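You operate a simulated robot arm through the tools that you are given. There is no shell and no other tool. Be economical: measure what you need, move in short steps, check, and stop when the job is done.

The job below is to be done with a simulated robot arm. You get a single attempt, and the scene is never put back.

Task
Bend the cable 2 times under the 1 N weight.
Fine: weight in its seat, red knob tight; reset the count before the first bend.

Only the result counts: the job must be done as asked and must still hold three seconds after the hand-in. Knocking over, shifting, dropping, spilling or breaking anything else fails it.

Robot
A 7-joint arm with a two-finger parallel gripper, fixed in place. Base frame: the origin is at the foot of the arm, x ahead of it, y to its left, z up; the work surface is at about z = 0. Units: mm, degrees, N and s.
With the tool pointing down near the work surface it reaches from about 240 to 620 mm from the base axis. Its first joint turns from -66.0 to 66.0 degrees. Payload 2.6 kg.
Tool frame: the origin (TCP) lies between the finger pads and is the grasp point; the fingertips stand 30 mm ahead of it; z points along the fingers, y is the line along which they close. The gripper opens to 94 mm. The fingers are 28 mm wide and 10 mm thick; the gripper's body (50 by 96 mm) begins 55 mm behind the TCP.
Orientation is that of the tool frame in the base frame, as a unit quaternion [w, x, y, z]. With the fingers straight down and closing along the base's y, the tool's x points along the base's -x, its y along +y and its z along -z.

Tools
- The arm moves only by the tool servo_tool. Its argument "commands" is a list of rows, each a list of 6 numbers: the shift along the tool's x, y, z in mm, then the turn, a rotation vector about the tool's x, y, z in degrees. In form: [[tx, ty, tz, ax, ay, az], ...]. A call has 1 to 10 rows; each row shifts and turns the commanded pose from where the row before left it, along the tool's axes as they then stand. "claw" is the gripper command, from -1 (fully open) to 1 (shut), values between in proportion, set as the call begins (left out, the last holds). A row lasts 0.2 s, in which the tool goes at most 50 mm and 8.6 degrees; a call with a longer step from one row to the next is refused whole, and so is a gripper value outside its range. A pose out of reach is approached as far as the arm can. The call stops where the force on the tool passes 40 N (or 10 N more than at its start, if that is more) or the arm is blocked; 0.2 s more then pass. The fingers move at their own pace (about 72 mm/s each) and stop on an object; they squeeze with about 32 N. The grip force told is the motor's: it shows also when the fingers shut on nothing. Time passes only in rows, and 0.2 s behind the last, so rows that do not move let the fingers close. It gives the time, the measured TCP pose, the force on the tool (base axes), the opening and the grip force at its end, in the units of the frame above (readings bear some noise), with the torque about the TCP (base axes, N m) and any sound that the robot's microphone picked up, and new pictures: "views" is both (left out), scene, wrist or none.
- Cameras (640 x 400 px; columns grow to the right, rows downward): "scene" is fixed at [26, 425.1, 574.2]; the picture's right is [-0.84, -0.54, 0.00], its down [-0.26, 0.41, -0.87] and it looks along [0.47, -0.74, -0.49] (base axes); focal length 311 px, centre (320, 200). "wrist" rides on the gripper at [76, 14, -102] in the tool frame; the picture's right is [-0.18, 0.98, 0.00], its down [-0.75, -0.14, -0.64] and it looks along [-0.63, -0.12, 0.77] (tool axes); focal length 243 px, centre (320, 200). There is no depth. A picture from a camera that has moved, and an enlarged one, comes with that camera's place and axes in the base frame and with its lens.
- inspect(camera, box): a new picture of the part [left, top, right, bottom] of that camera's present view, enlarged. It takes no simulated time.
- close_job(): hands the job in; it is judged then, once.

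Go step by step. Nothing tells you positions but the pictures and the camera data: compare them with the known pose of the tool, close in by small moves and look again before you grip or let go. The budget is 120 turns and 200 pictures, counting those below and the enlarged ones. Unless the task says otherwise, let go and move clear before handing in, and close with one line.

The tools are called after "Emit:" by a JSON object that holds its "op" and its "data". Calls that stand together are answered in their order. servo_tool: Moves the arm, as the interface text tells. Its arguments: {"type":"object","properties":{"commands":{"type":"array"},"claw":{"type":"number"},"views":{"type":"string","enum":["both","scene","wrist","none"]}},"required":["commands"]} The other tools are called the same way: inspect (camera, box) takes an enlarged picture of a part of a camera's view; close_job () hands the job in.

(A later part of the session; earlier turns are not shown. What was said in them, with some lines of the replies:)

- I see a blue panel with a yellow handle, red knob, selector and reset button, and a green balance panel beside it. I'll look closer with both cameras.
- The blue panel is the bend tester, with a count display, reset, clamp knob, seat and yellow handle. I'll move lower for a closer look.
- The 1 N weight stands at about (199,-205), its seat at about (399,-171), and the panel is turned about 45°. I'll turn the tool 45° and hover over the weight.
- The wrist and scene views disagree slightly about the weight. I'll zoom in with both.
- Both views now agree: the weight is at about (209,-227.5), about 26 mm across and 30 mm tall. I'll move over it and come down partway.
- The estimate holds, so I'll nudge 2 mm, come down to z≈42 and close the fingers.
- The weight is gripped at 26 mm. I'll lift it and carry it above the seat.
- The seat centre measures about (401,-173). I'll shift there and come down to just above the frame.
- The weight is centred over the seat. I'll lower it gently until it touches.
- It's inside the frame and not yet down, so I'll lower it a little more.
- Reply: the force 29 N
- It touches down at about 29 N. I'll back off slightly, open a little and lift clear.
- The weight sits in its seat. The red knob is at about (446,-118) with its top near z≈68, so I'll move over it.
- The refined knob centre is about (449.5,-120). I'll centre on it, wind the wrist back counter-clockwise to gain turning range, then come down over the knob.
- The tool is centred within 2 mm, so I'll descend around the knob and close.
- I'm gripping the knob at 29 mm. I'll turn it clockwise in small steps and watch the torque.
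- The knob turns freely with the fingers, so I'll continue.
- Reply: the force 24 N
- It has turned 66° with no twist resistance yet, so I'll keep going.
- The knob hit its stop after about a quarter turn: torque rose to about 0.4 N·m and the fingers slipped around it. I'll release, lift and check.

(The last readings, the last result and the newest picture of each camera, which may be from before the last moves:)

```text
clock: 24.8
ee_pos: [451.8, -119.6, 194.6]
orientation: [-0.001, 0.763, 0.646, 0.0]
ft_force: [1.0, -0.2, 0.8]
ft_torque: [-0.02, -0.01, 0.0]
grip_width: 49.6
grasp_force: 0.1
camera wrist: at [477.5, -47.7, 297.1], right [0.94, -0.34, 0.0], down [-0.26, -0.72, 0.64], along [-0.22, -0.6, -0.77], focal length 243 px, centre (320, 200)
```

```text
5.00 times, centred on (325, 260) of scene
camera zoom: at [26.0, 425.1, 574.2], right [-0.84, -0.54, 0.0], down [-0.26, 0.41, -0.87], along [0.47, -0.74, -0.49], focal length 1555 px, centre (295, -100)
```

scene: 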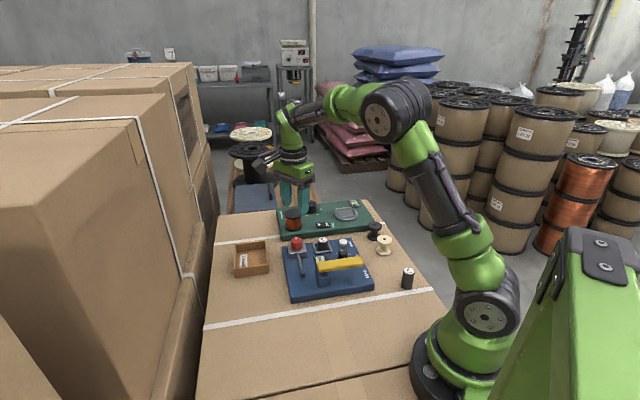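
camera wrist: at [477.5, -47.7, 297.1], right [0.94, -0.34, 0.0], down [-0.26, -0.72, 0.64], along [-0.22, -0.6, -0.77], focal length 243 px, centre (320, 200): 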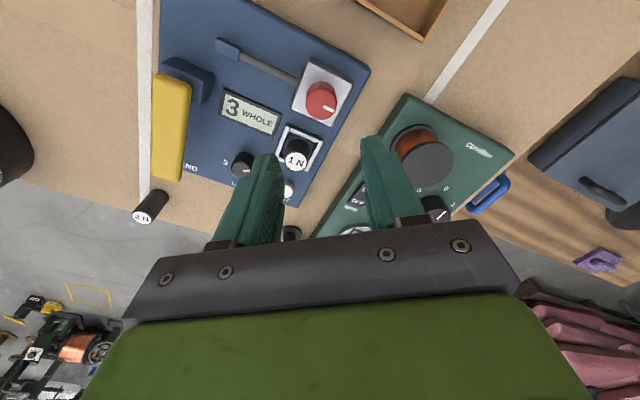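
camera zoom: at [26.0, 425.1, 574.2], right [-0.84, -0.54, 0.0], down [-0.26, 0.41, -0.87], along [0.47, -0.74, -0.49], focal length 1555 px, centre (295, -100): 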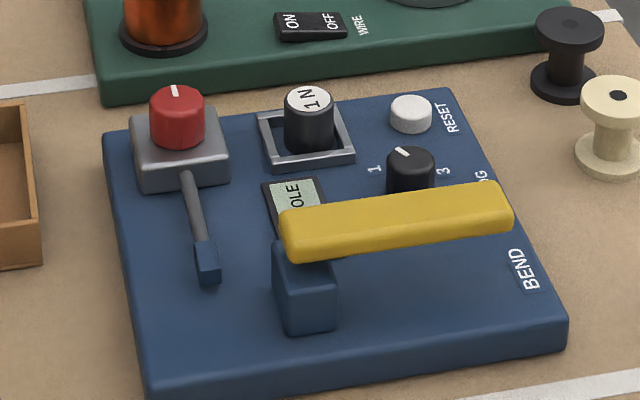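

The knob's mark has turned a quarter clockwise and the weight hasn't moved. Next I'll turn the wrist back, close the fingers and go above the RESET button at about (360,-219).

Emit:
{"op": "servo_tool", "data": {"commands": [[0, 0, 0, 0, 0, -7.8], [0, 0, 0, 0, 0, -7.8], [0, 0, 0, 0, 0, -7.8], [0, 0, 0, 0, 0, -7.8], [0, 0, 0, 0, 0, -7.8], [0, 0, 0, 0, 0, -7.8], [0, 0, 0, 0, 0, -7.8], [-1.7, -45.2, 0, 0, 0, 0], [-1.7, -45.2, 0, 0, 0, 0], [-1.7, -45.2, 0, 0, 0, 0]], "claw": 1.0, "views": "none"}}

Emit:
{"op": "servo_tool", "data": {"commands": [[0, 0, 45, 0, 0, 0], [0, 0, 45, 0, 0, 0], [0, 0, 0, 0, 0, 0]]}}

Emit:
{"op": "inspect", "data": {"camera": "wrist", "box": [240, 60, 440, 240]}}

Emit:
{"op": "inspect", "data": {"camera": "scene", "box": [300, 200, 400, 280]}}

```text
clock: 27.0
ee_pos: [358.8, -221.5, 194.6]
orientation: [0.0, 0.381, 0.925, 0.0]
ft_force: [0.7, 0.5, -0.1]
ft_torque: [0.02, -0.01, 0.01]
grip_width: 0.2
grasp_force: 32.2
```

```text
clock: 27.8
ee_pos: [359.7, -221.6, 103.3]
orientation: [0.0, 0.382, 0.924, 0.0]
ft_force: [0.0, 0.5, -0.1]
ft_torque: [-0.01, 0.03, 0.0]
grip_width: 0.0
grasp_force: 31.8
camera wrist: at [315.2, -157.4, 205.2], right [0.82, 0.57, 0.0], down [0.43, -0.63, 0.64], along [0.36, -0.53, -0.77], focal length 243 px, centre (320, 200)
```

scene: 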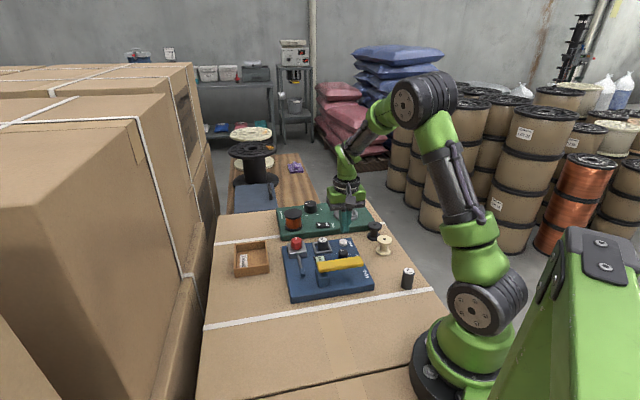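
wrist: 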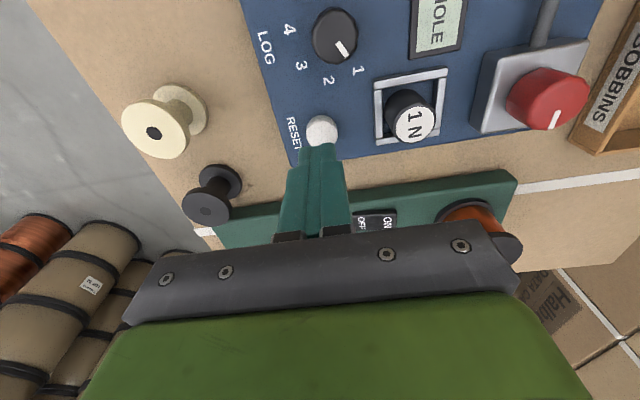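

```text
2.22 times, centred on (340, 150) of wrist
camera zoom: at [315.2, -157.4, 205.2], right [0.82, 0.57, 0.0], down [0.43, -0.63, 0.64], along [0.36, -0.53, -0.77], focal length 539 px, centre (276, 311)
```

zoom: 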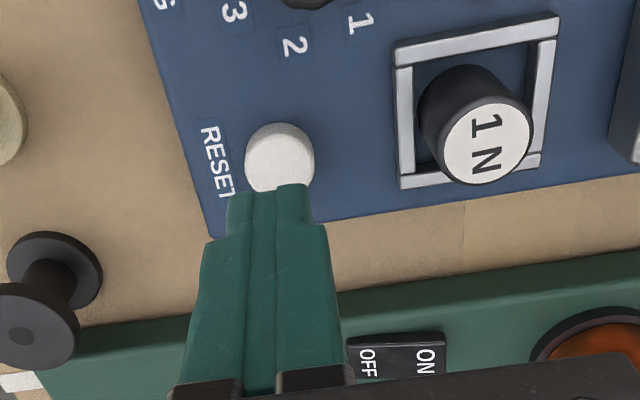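

```text
5.00 times, centred on (350, 240) of scene
camera zoom: at [26.0, 425.1, 574.2], right [-0.84, -0.54, 0.0], down [-0.26, 0.41, -0.87], along [0.47, -0.74, -0.49], focal length 1555 px, centre (170, 0)
```

zoom: 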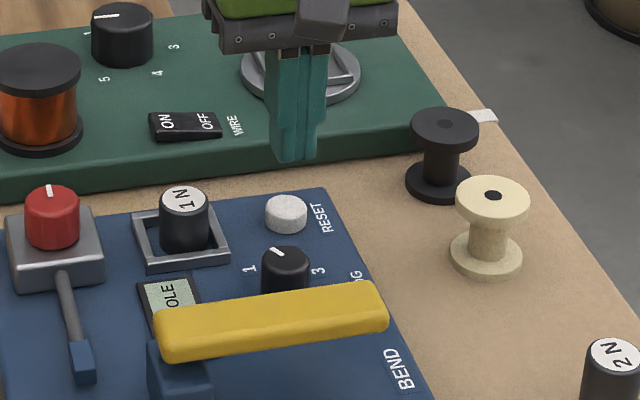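

The fingers are right above RESET. I'll press down gently.

Emit:
{"op": "servo_tool", "data": {"commands": [[0, 0, 16, 0, 0, 0], [0, 0, 14, 0, 0, 0], [0, 0, 0, 0, 0, 0]], "views": "none"}}

Emit:
{"op": "servo_tool", "data": {"commands": [[0, 0, 2, 0, 0, 0], [0, 0, 2, 0, 0, 0], [0, 0, 2, 0, 0, 0], [0, 0, 2, 0, 0, 0]], "views": "wrist"}}

Emit:
{"op": "inspect", "data": {"camera": "wrist", "box": [280, 0, 480, 150]}}

```text
clock: 28.6
ee_pos: [358.5, -220.6, 74.4]
orientation: [0.0, 0.382, 0.924, 0.0]
ft_force: [0.2, -0.5, 0.5]
ft_torque: [-0.02, 0.0, 0.0]
grip_width: 0.0
grasp_force: 32.2
```

```text
clock: 29.6
ee_pos: [359.3, -220.4, 65.9]
orientation: [0.0, 0.381, 0.924, -0.001]
ft_force: [0.2, -0.3, 0.4]
ft_torque: [-0.02, -0.04, 0.0]
grip_width: 0.0
grasp_force: 32.2
camera wrist: at [314.9, -157.3, 168.3], right [0.82, 0.57, 0.0], down [0.43, -0.63, 0.64], along [0.36, -0.53, -0.77], focal length 243 px, centre (320, 200)
```

wrist: 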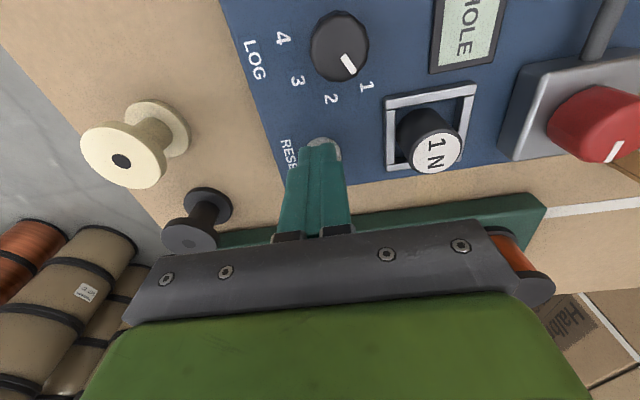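

```text
2.67 times, centred on (380, 75) of wrist
camera zoom: at [314.9, -157.3, 168.3], right [0.82, 0.57, 0.0], down [0.43, -0.63, 0.64], along [0.36, -0.53, -0.77], focal length 647 px, centre (160, 533)
```

zoom: 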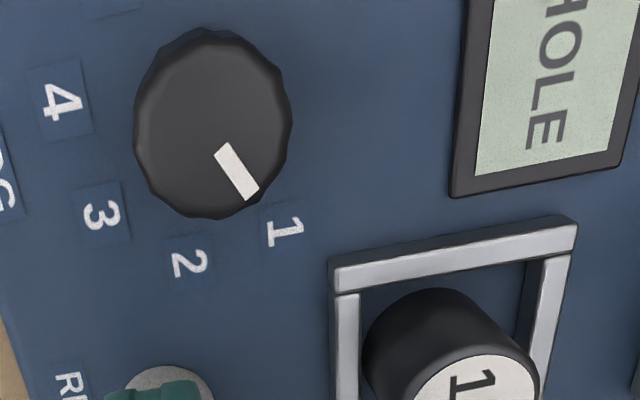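

No contact yet, so I'll press a bit further.

Emit:
{"op": "servo_tool", "data": {"commands": [[0, 0, 2, 0, 0, 0], [0, 0, 2, 0, 0, 0]], "views": "none"}}

Emit:
{"op": "servo_tool", "data": {"commands": [[0, 0, 1.5, 0, 0, 0], [0, 0, 1.5, 0, 0, 0]], "views": "none"}}

Emit:
{"op": "inspect", "data": {"camera": "scene", "box": [310, 215, 380, 275]}}

```text
clock: 30.2
ee_pos: [360.2, -221.5, 63.4]
orientation: [0.001, 0.382, 0.924, 0.0]
ft_force: [-0.5, -1.3, 3.4]
ft_torque: [-0.01, -0.01, 0.04]
grip_width: 0.0
grasp_force: 31.8
heard: click
```

```text
clock: 30.8
ee_pos: [358.5, -221.1, 60.4]
orientation: [0.0, 0.382, 0.924, 0.0]
ft_force: [0.0, -1.0, 7.8]
ft_torque: [-0.06, -0.07, 0.0]
grip_width: 0.2
grasp_force: 32.5
```

```text
6.67 times, centred on (345, 245) of scene
camera zoom: at [26.0, 425.1, 574.2], right [-0.84, -0.54, 0.0], down [-0.26, 0.41, -0.87], along [0.47, -0.74, -0.49], focal length 2074 px, centre (153, -100)
```

zoom: 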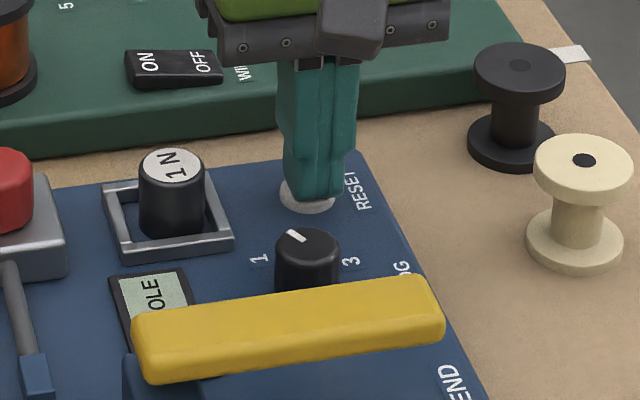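

A click was heard. I'll lift, read the display and move above the free end of the yellow lever at about (272,-120, top≈80).

Emit:
{"op": "servo_tool", "data": {"commands": [[0, 0, -36, 0, 0, 0], [0, 0, -36, 0, 0, 0], [0, 0, -36, 0, 0, 0], [44.2, 3.4, 0, 0, 0, 0], [44.2, 3.4, 0, 0, 0, 0], [44.2, 3.4, 0, 0, 0, 0], [0, 0, 0, 0, 0, 0]]}}

Emit:
{"op": "inspect", "data": {"camera": "wrist", "box": [260, 50, 460, 220]}}

Emit:
{"op": "inspect", "data": {"camera": "scene", "box": [300, 220, 400, 300]}}

```text
clock: 32.4
ee_pos: [271.0, -119.4, 168.7]
orientation: [0.0, 0.382, 0.924, 0.0]
ft_force: [0.2, -0.3, -0.1]
ft_torque: [-0.02, 0.0, -0.03]
grip_width: 0.0
grasp_force: 31.8
camera wrist: at [227.4, -56.5, 270.1], right [0.82, 0.57, 0.0], down [0.43, -0.63, 0.64], along [0.36, -0.53, -0.77], focal length 243 px, centre (320, 200)
```

scene: 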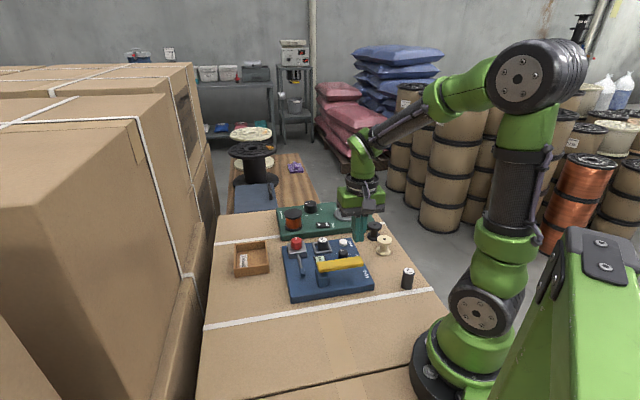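
wrist: 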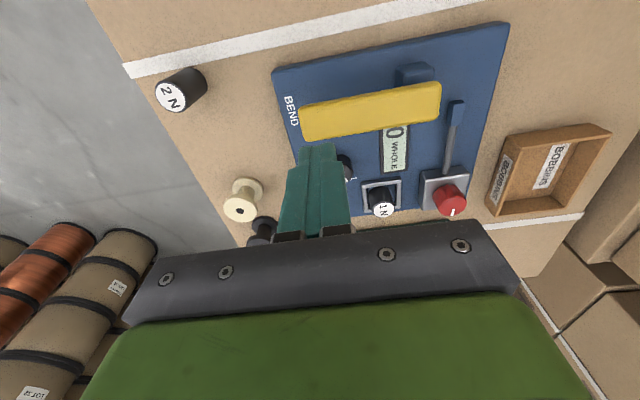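

```text
2.35 times, centred on (360, 135) of wrist
camera zoom: at [227.4, -56.5, 270.1], right [0.82, 0.57, 0.0], down [0.43, -0.63, 0.64], along [0.36, -0.53, -0.77], focal length 571 px, centre (226, 353)
```

zoom: 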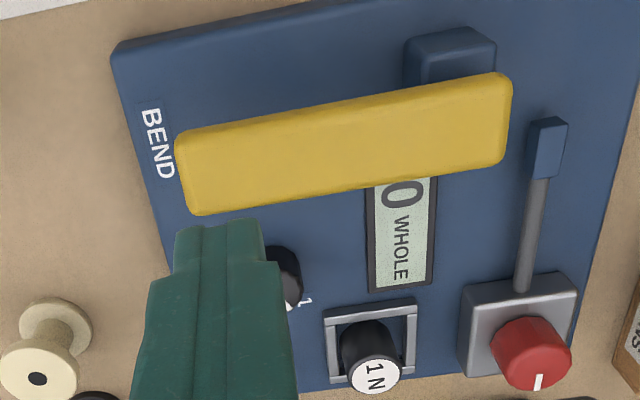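

```text
5.00 times, centred on (350, 260) of scene
camera zoom: at [26.0, 425.1, 574.2], right [-0.84, -0.54, 0.0], down [-0.26, 0.41, -0.87], along [0.47, -0.74, -0.49], focal length 1555 px, centre (170, -100)
```

zoom: 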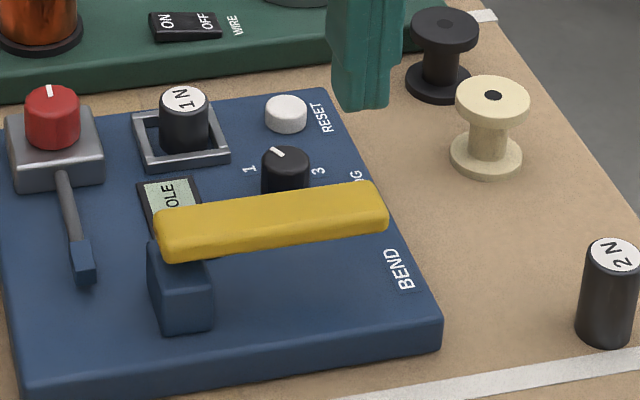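

The count reads 0, and the fingers are over the lever's free end. I'll lower onto it.

Emit:
{"op": "servo_tool", "data": {"commands": [[0, 0, 25, 0, 0, 0], [0, 0, 22, 0, 0, 0], [0, 0, 4, 0, 0, 0], [0, 0, 4, 0, 0, 0], [0, 0, 0, 0, 0, 0]], "views": "wrist"}}

Emit:
{"op": "inspect", "data": {"camera": "scene", "box": [300, 220, 400, 300]}}

```text
clock: 33.6
ee_pos: [271.8, -120.4, 112.1]
orientation: [0.0, 0.382, 0.924, 0.001]
ft_force: [-0.4, -0.6, -0.5]
ft_torque: [0.0, -0.01, 0.0]
grip_width: 0.0
grasp_force: 31.5
camera wrist: at [227.8, -56.6, 214.3], right [0.82, 0.57, 0.0], down [0.43, -0.63, 0.64], along [0.36, -0.53, -0.77], focal length 243 px, centre (320, 200)
```

wrist: 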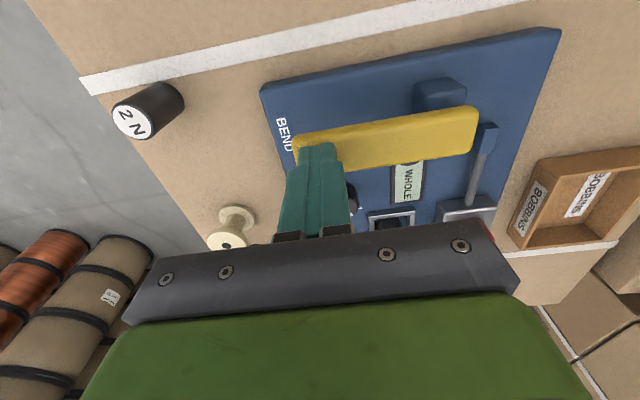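

```text
5.00 times, centred on (350, 260) of scene
camera zoom: at [26.0, 425.1, 574.2], right [-0.84, -0.54, 0.0], down [-0.26, 0.41, -0.87], along [0.47, -0.74, -0.49], focal length 1555 px, centre (170, -100)
```

zoom: 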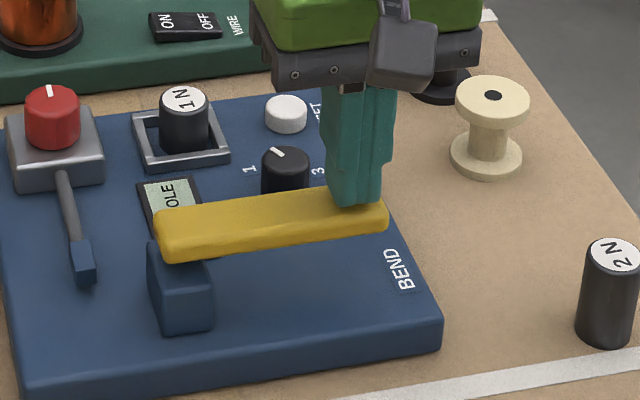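

The fingers are directly above the lever. I'll press in small steps, watching the force and listening for a click.

Emit:
{"op": "servo_tool", "data": {"commands": [[0, 0, 3, 0, 0, 0], [0, 0, 3, 0, 0, 0], [0, 0, 3, 0, 0, 0], [0, 0, 3, 0, 0, 0]], "views": "none"}}

Emit:
{"op": "inspect", "data": {"camera": "scene", "box": [300, 220, 400, 300]}}

```text
clock: 34.6
ee_pos: [272.0, -120.3, 100.1]
orientation: [0.001, 0.382, 0.924, 0.001]
ft_force: [-2.7, -3.5, 4.2]
ft_torque: [-0.04, 0.07, -0.04]
grip_width: 0.2
grasp_force: 31.4
```

```text
5.00 times, centred on (350, 260) of scene
camera zoom: at [26.0, 425.1, 574.2], right [-0.84, -0.54, 0.0], down [-0.26, 0.41, -0.87], along [0.47, -0.74, -0.49], focal length 1555 px, centre (170, -100)
```

zoom: 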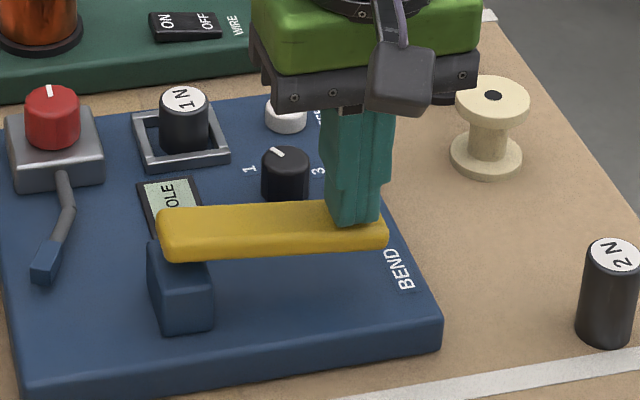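

The lever goes down and the cable bends, so I'll keep pressing.

Emit:
{"op": "servo_tool", "data": {"commands": [[0, 0, 3, 0, 0, 0], [0, 0, 3, 0, 0, 0], [0, 0, 3, 0, 0, 0], [0, 0, 3, 0, 0, 0]], "views": "none"}}

Emit:
{"op": "inspect", "data": {"camera": "scene", "box": [300, 220, 400, 300]}}

```text
clock: 35.6
ee_pos: [272.0, -120.4, 89.0]
orientation: [0.001, 0.382, 0.924, 0.0]
ft_force: [-2.7, -5.4, 5.3]
ft_torque: [-0.13, 0.04, -0.04]
grip_width: 0.0
grasp_force: 32.0
```

```text
5.00 times, centred on (350, 260) of scene
camera zoom: at [26.0, 425.1, 574.2], right [-0.84, -0.54, 0.0], down [-0.26, 0.41, -0.87], along [0.47, -0.74, -0.49], focal length 1555 px, centre (170, -100)
```

zoom: 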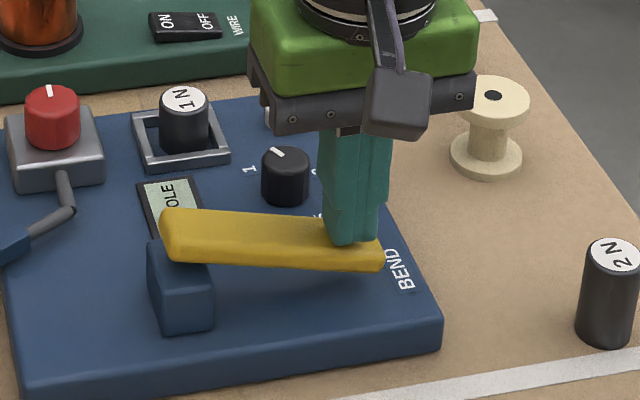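

Emit:
{"op": "servo_tool", "data": {"commands": [[0, 0, 2.5, 0, 0, 0], [0, 0, 2.5, 0, 0, 0], [0, 0, 2.5, 0, 0, 0]], "views": "none"}}

Emit:
{"op": "inspect", "data": {"camera": "scene", "box": [300, 220, 400, 300]}}

```text
clock: 36.1
ee_pos: [272.3, -118.9, 88.2]
orientation: [0.001, 0.383, 0.924, 0.0]
ft_force: [-6.0, 0.8, 14.0]
ft_torque: [0.16, 0.07, 0.04]
grip_width: 0.1
grasp_force: 32.3
stopped in row 2: the force on the tool passed its limit at 49 N (the readings are from after the stop); the commanded pose is now the measured one
```

```text
5.00 times, centred on (350, 260) of scene
camera zoom: at [25.9, 425.1, 574.2], right [-0.84, -0.54, 0.0], down [-0.26, 0.41, -0.87], along [0.47, -0.74, -0.49], focal length 1555 px, centre (170, -100)
```

zoom: 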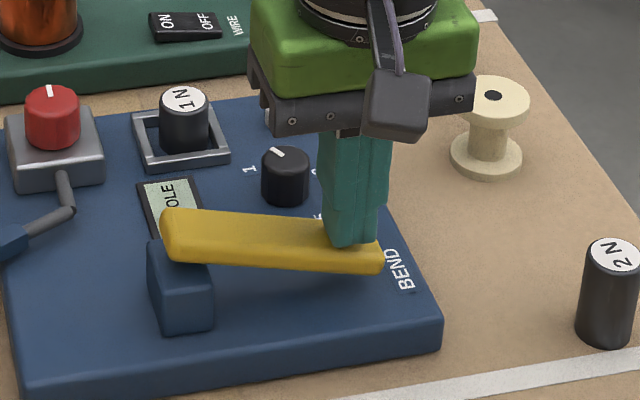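

The lever is at its stop. I'll raise to let it return and read the count.

Emit:
{"op": "servo_tool", "data": {"commands": [[0, 0, -12, 0, 0, 0], [0, 0, -15, 0, 0, 0], [0, 0, -25, 0, 0, 0], [0, 0, -30, 0, 0, 0], [0, 0, 0, 0, 0, 0]], "views": "none"}}

Emit:
{"op": "inspect", "data": {"camera": "wrist", "box": [260, 50, 460, 220]}}

Emit:
{"op": "inspect", "data": {"camera": "scene", "box": [300, 220, 400, 300]}}

```text
clock: 37.3
ee_pos: [272.8, -119.9, 170.8]
orientation: [0.0, 0.383, 0.924, 0.001]
ft_force: [0.6, -0.4, -1.3]
ft_torque: [-0.01, -0.03, -0.01]
grip_width: 0.0
grasp_force: 32.5
```

```text
2.35 times, centred on (360, 135) of wrist
camera zoom: at [227.9, -55.7, 271.3], right [0.83, 0.56, 0.0], down [0.43, -0.63, 0.64], along [0.36, -0.53, -0.77], focal length 571 px, centre (226, 353)
```

zoom: 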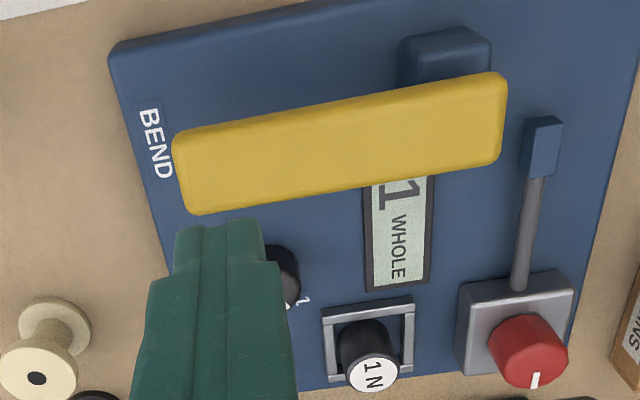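

```text
5.00 times, centred on (350, 260) of scene
camera zoom: at [26.0, 425.1, 574.2], right [-0.84, -0.54, 0.0], down [-0.26, 0.41, -0.87], along [0.47, -0.74, -0.49], focal length 1555 px, centre (170, -100)
```

zoom: 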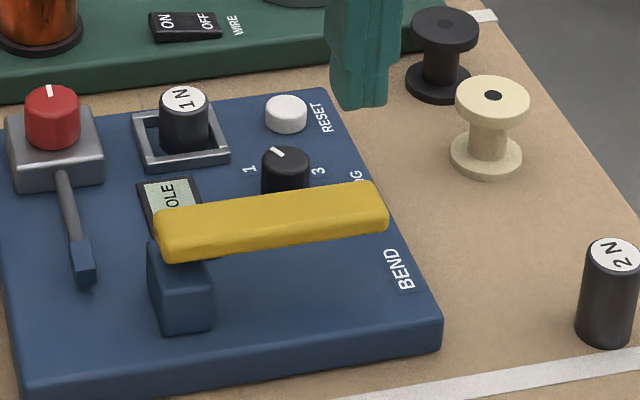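

The count reads 1, the cable is whole and the lever is back up. I'll repeat the press once.

Emit:
{"op": "servo_tool", "data": {"commands": [[0, 0, 30, 0, 0, 0], [0, 0, 25, 0, 0, 0], [0, 0, 5, 0, 0, 0], [0, 0, 4, 0, 0, 0], [0, 0, 4, 0, 0, 0], [0, 0, 4, 0, 0, 0], [0, 0, 4, 0, 0, 0], [0, 0, 4, 0, 0, 0], [0, 0, 2, 0, 0, 0], [0, 0, 2, 0, 0, 0]], "views": "none"}}

Emit:
{"op": "inspect", "data": {"camera": "scene", "box": [300, 220, 400, 300]}}

```text
clock: 39.5
ee_pos: [273.1, -120.1, 88.9]
orientation: [0.001, 0.385, 0.923, 0.001]
ft_force: [-5.4, 1.5, 14.4]
ft_torque: [0.1, 0.06, 0.05]
grip_width: 0.0
grasp_force: 31.8
stopped in row 10: the force on the tool passed its limit at 47 N (the readings are from after the stop); the commanded pose is now the measured one
```

```text
5.00 times, centred on (350, 260) of scene
camera zoom: at [26.0, 425.1, 574.2], right [-0.84, -0.54, 0.0], down [-0.26, 0.41, -0.87], along [0.47, -0.74, -0.49], focal length 1555 px, centre (170, -100)
```

zoom: 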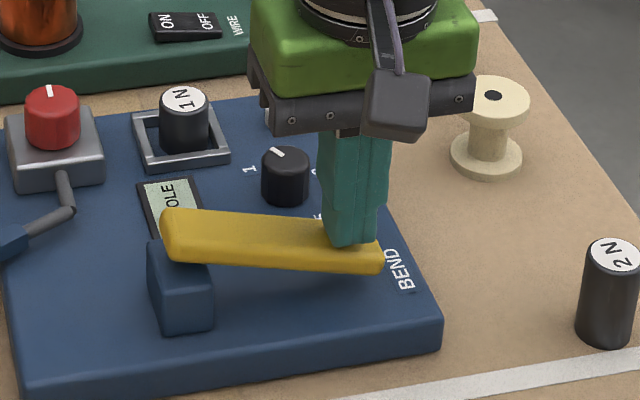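

The lever is down again. I'll raise clear and check the count.

Emit:
{"op": "servo_tool", "data": {"commands": [[0, 0, -12, 0, 0, 0], [0, 0, -15, 0, 0, 0], [0, 0, -25, 0, 0, 0], [0, 0, -30, 0, 0, 0], [0, 0, -30, 0, 0, 0], [0, 0, 0, 0, 0, 0]], "views": "scene"}}

Emit:
{"op": "inspect", "data": {"camera": "wrist", "box": [260, 50, 460, 220]}}

Emit:
{"op": "inspect", "data": {"camera": "scene", "box": [270, 200, 420, 310]}}

```text
clock: 40.9
ee_pos: [272.1, -119.8, 196.8]
orientation: [0.0, 0.384, 0.923, 0.002]
ft_force: [0.0, 0.7, -0.2]
ft_torque: [-0.01, 0.03, 0.02]
grip_width: 0.3
grasp_force: 31.7
```

scene: 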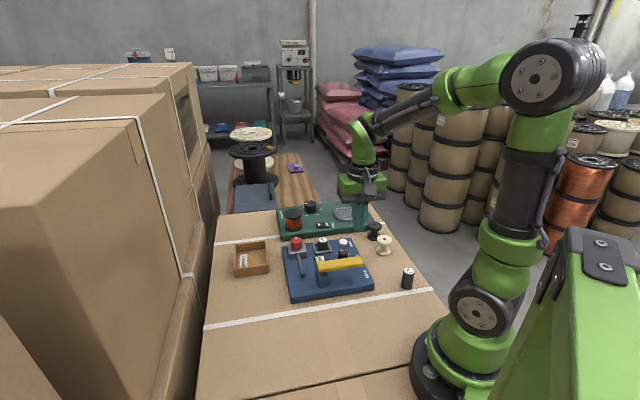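

```text
2.35 times, centred on (360, 135) of wrist
camera zoom: at [228.4, -56.5, 300.6], right [0.83, 0.56, 0.0], down [0.43, -0.64, 0.64], along [0.36, -0.53, -0.77], focal length 571 px, centre (226, 353)
```

zoom: 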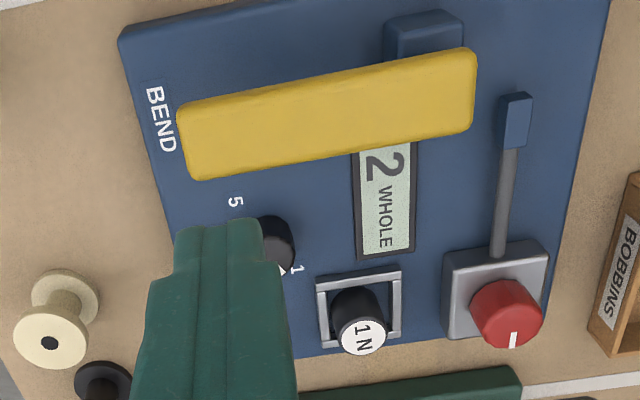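

```text
3.64 times, centred on (345, 255) of scene
camera zoom: at [26.0, 425.1, 574.2], right [-0.84, -0.54, 0.0], down [-0.26, 0.41, -0.87], along [0.47, -0.74, -0.49], focal length 1131 px, centre (229, 0)
```

zoom: 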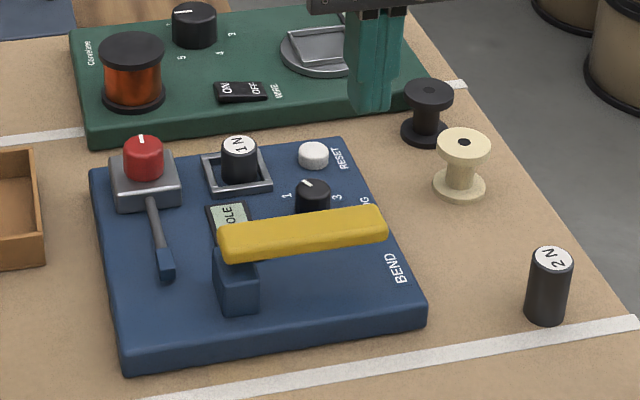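

The display reads 2, WHOLE. The weight is seated, the knob is tight, nothing else has moved and the arm is clear, so I'm handing in.

Emit:
{"op": "close_job", "data": {}}

```text
The job is handed in.
```

I bent the cable 2 times under the 1 N weight, after resetting the count, and handed the job in. At hand-in the display read "2 WHOLE", the weight was in its seat, and the red knob was turned clockwise to its stop.
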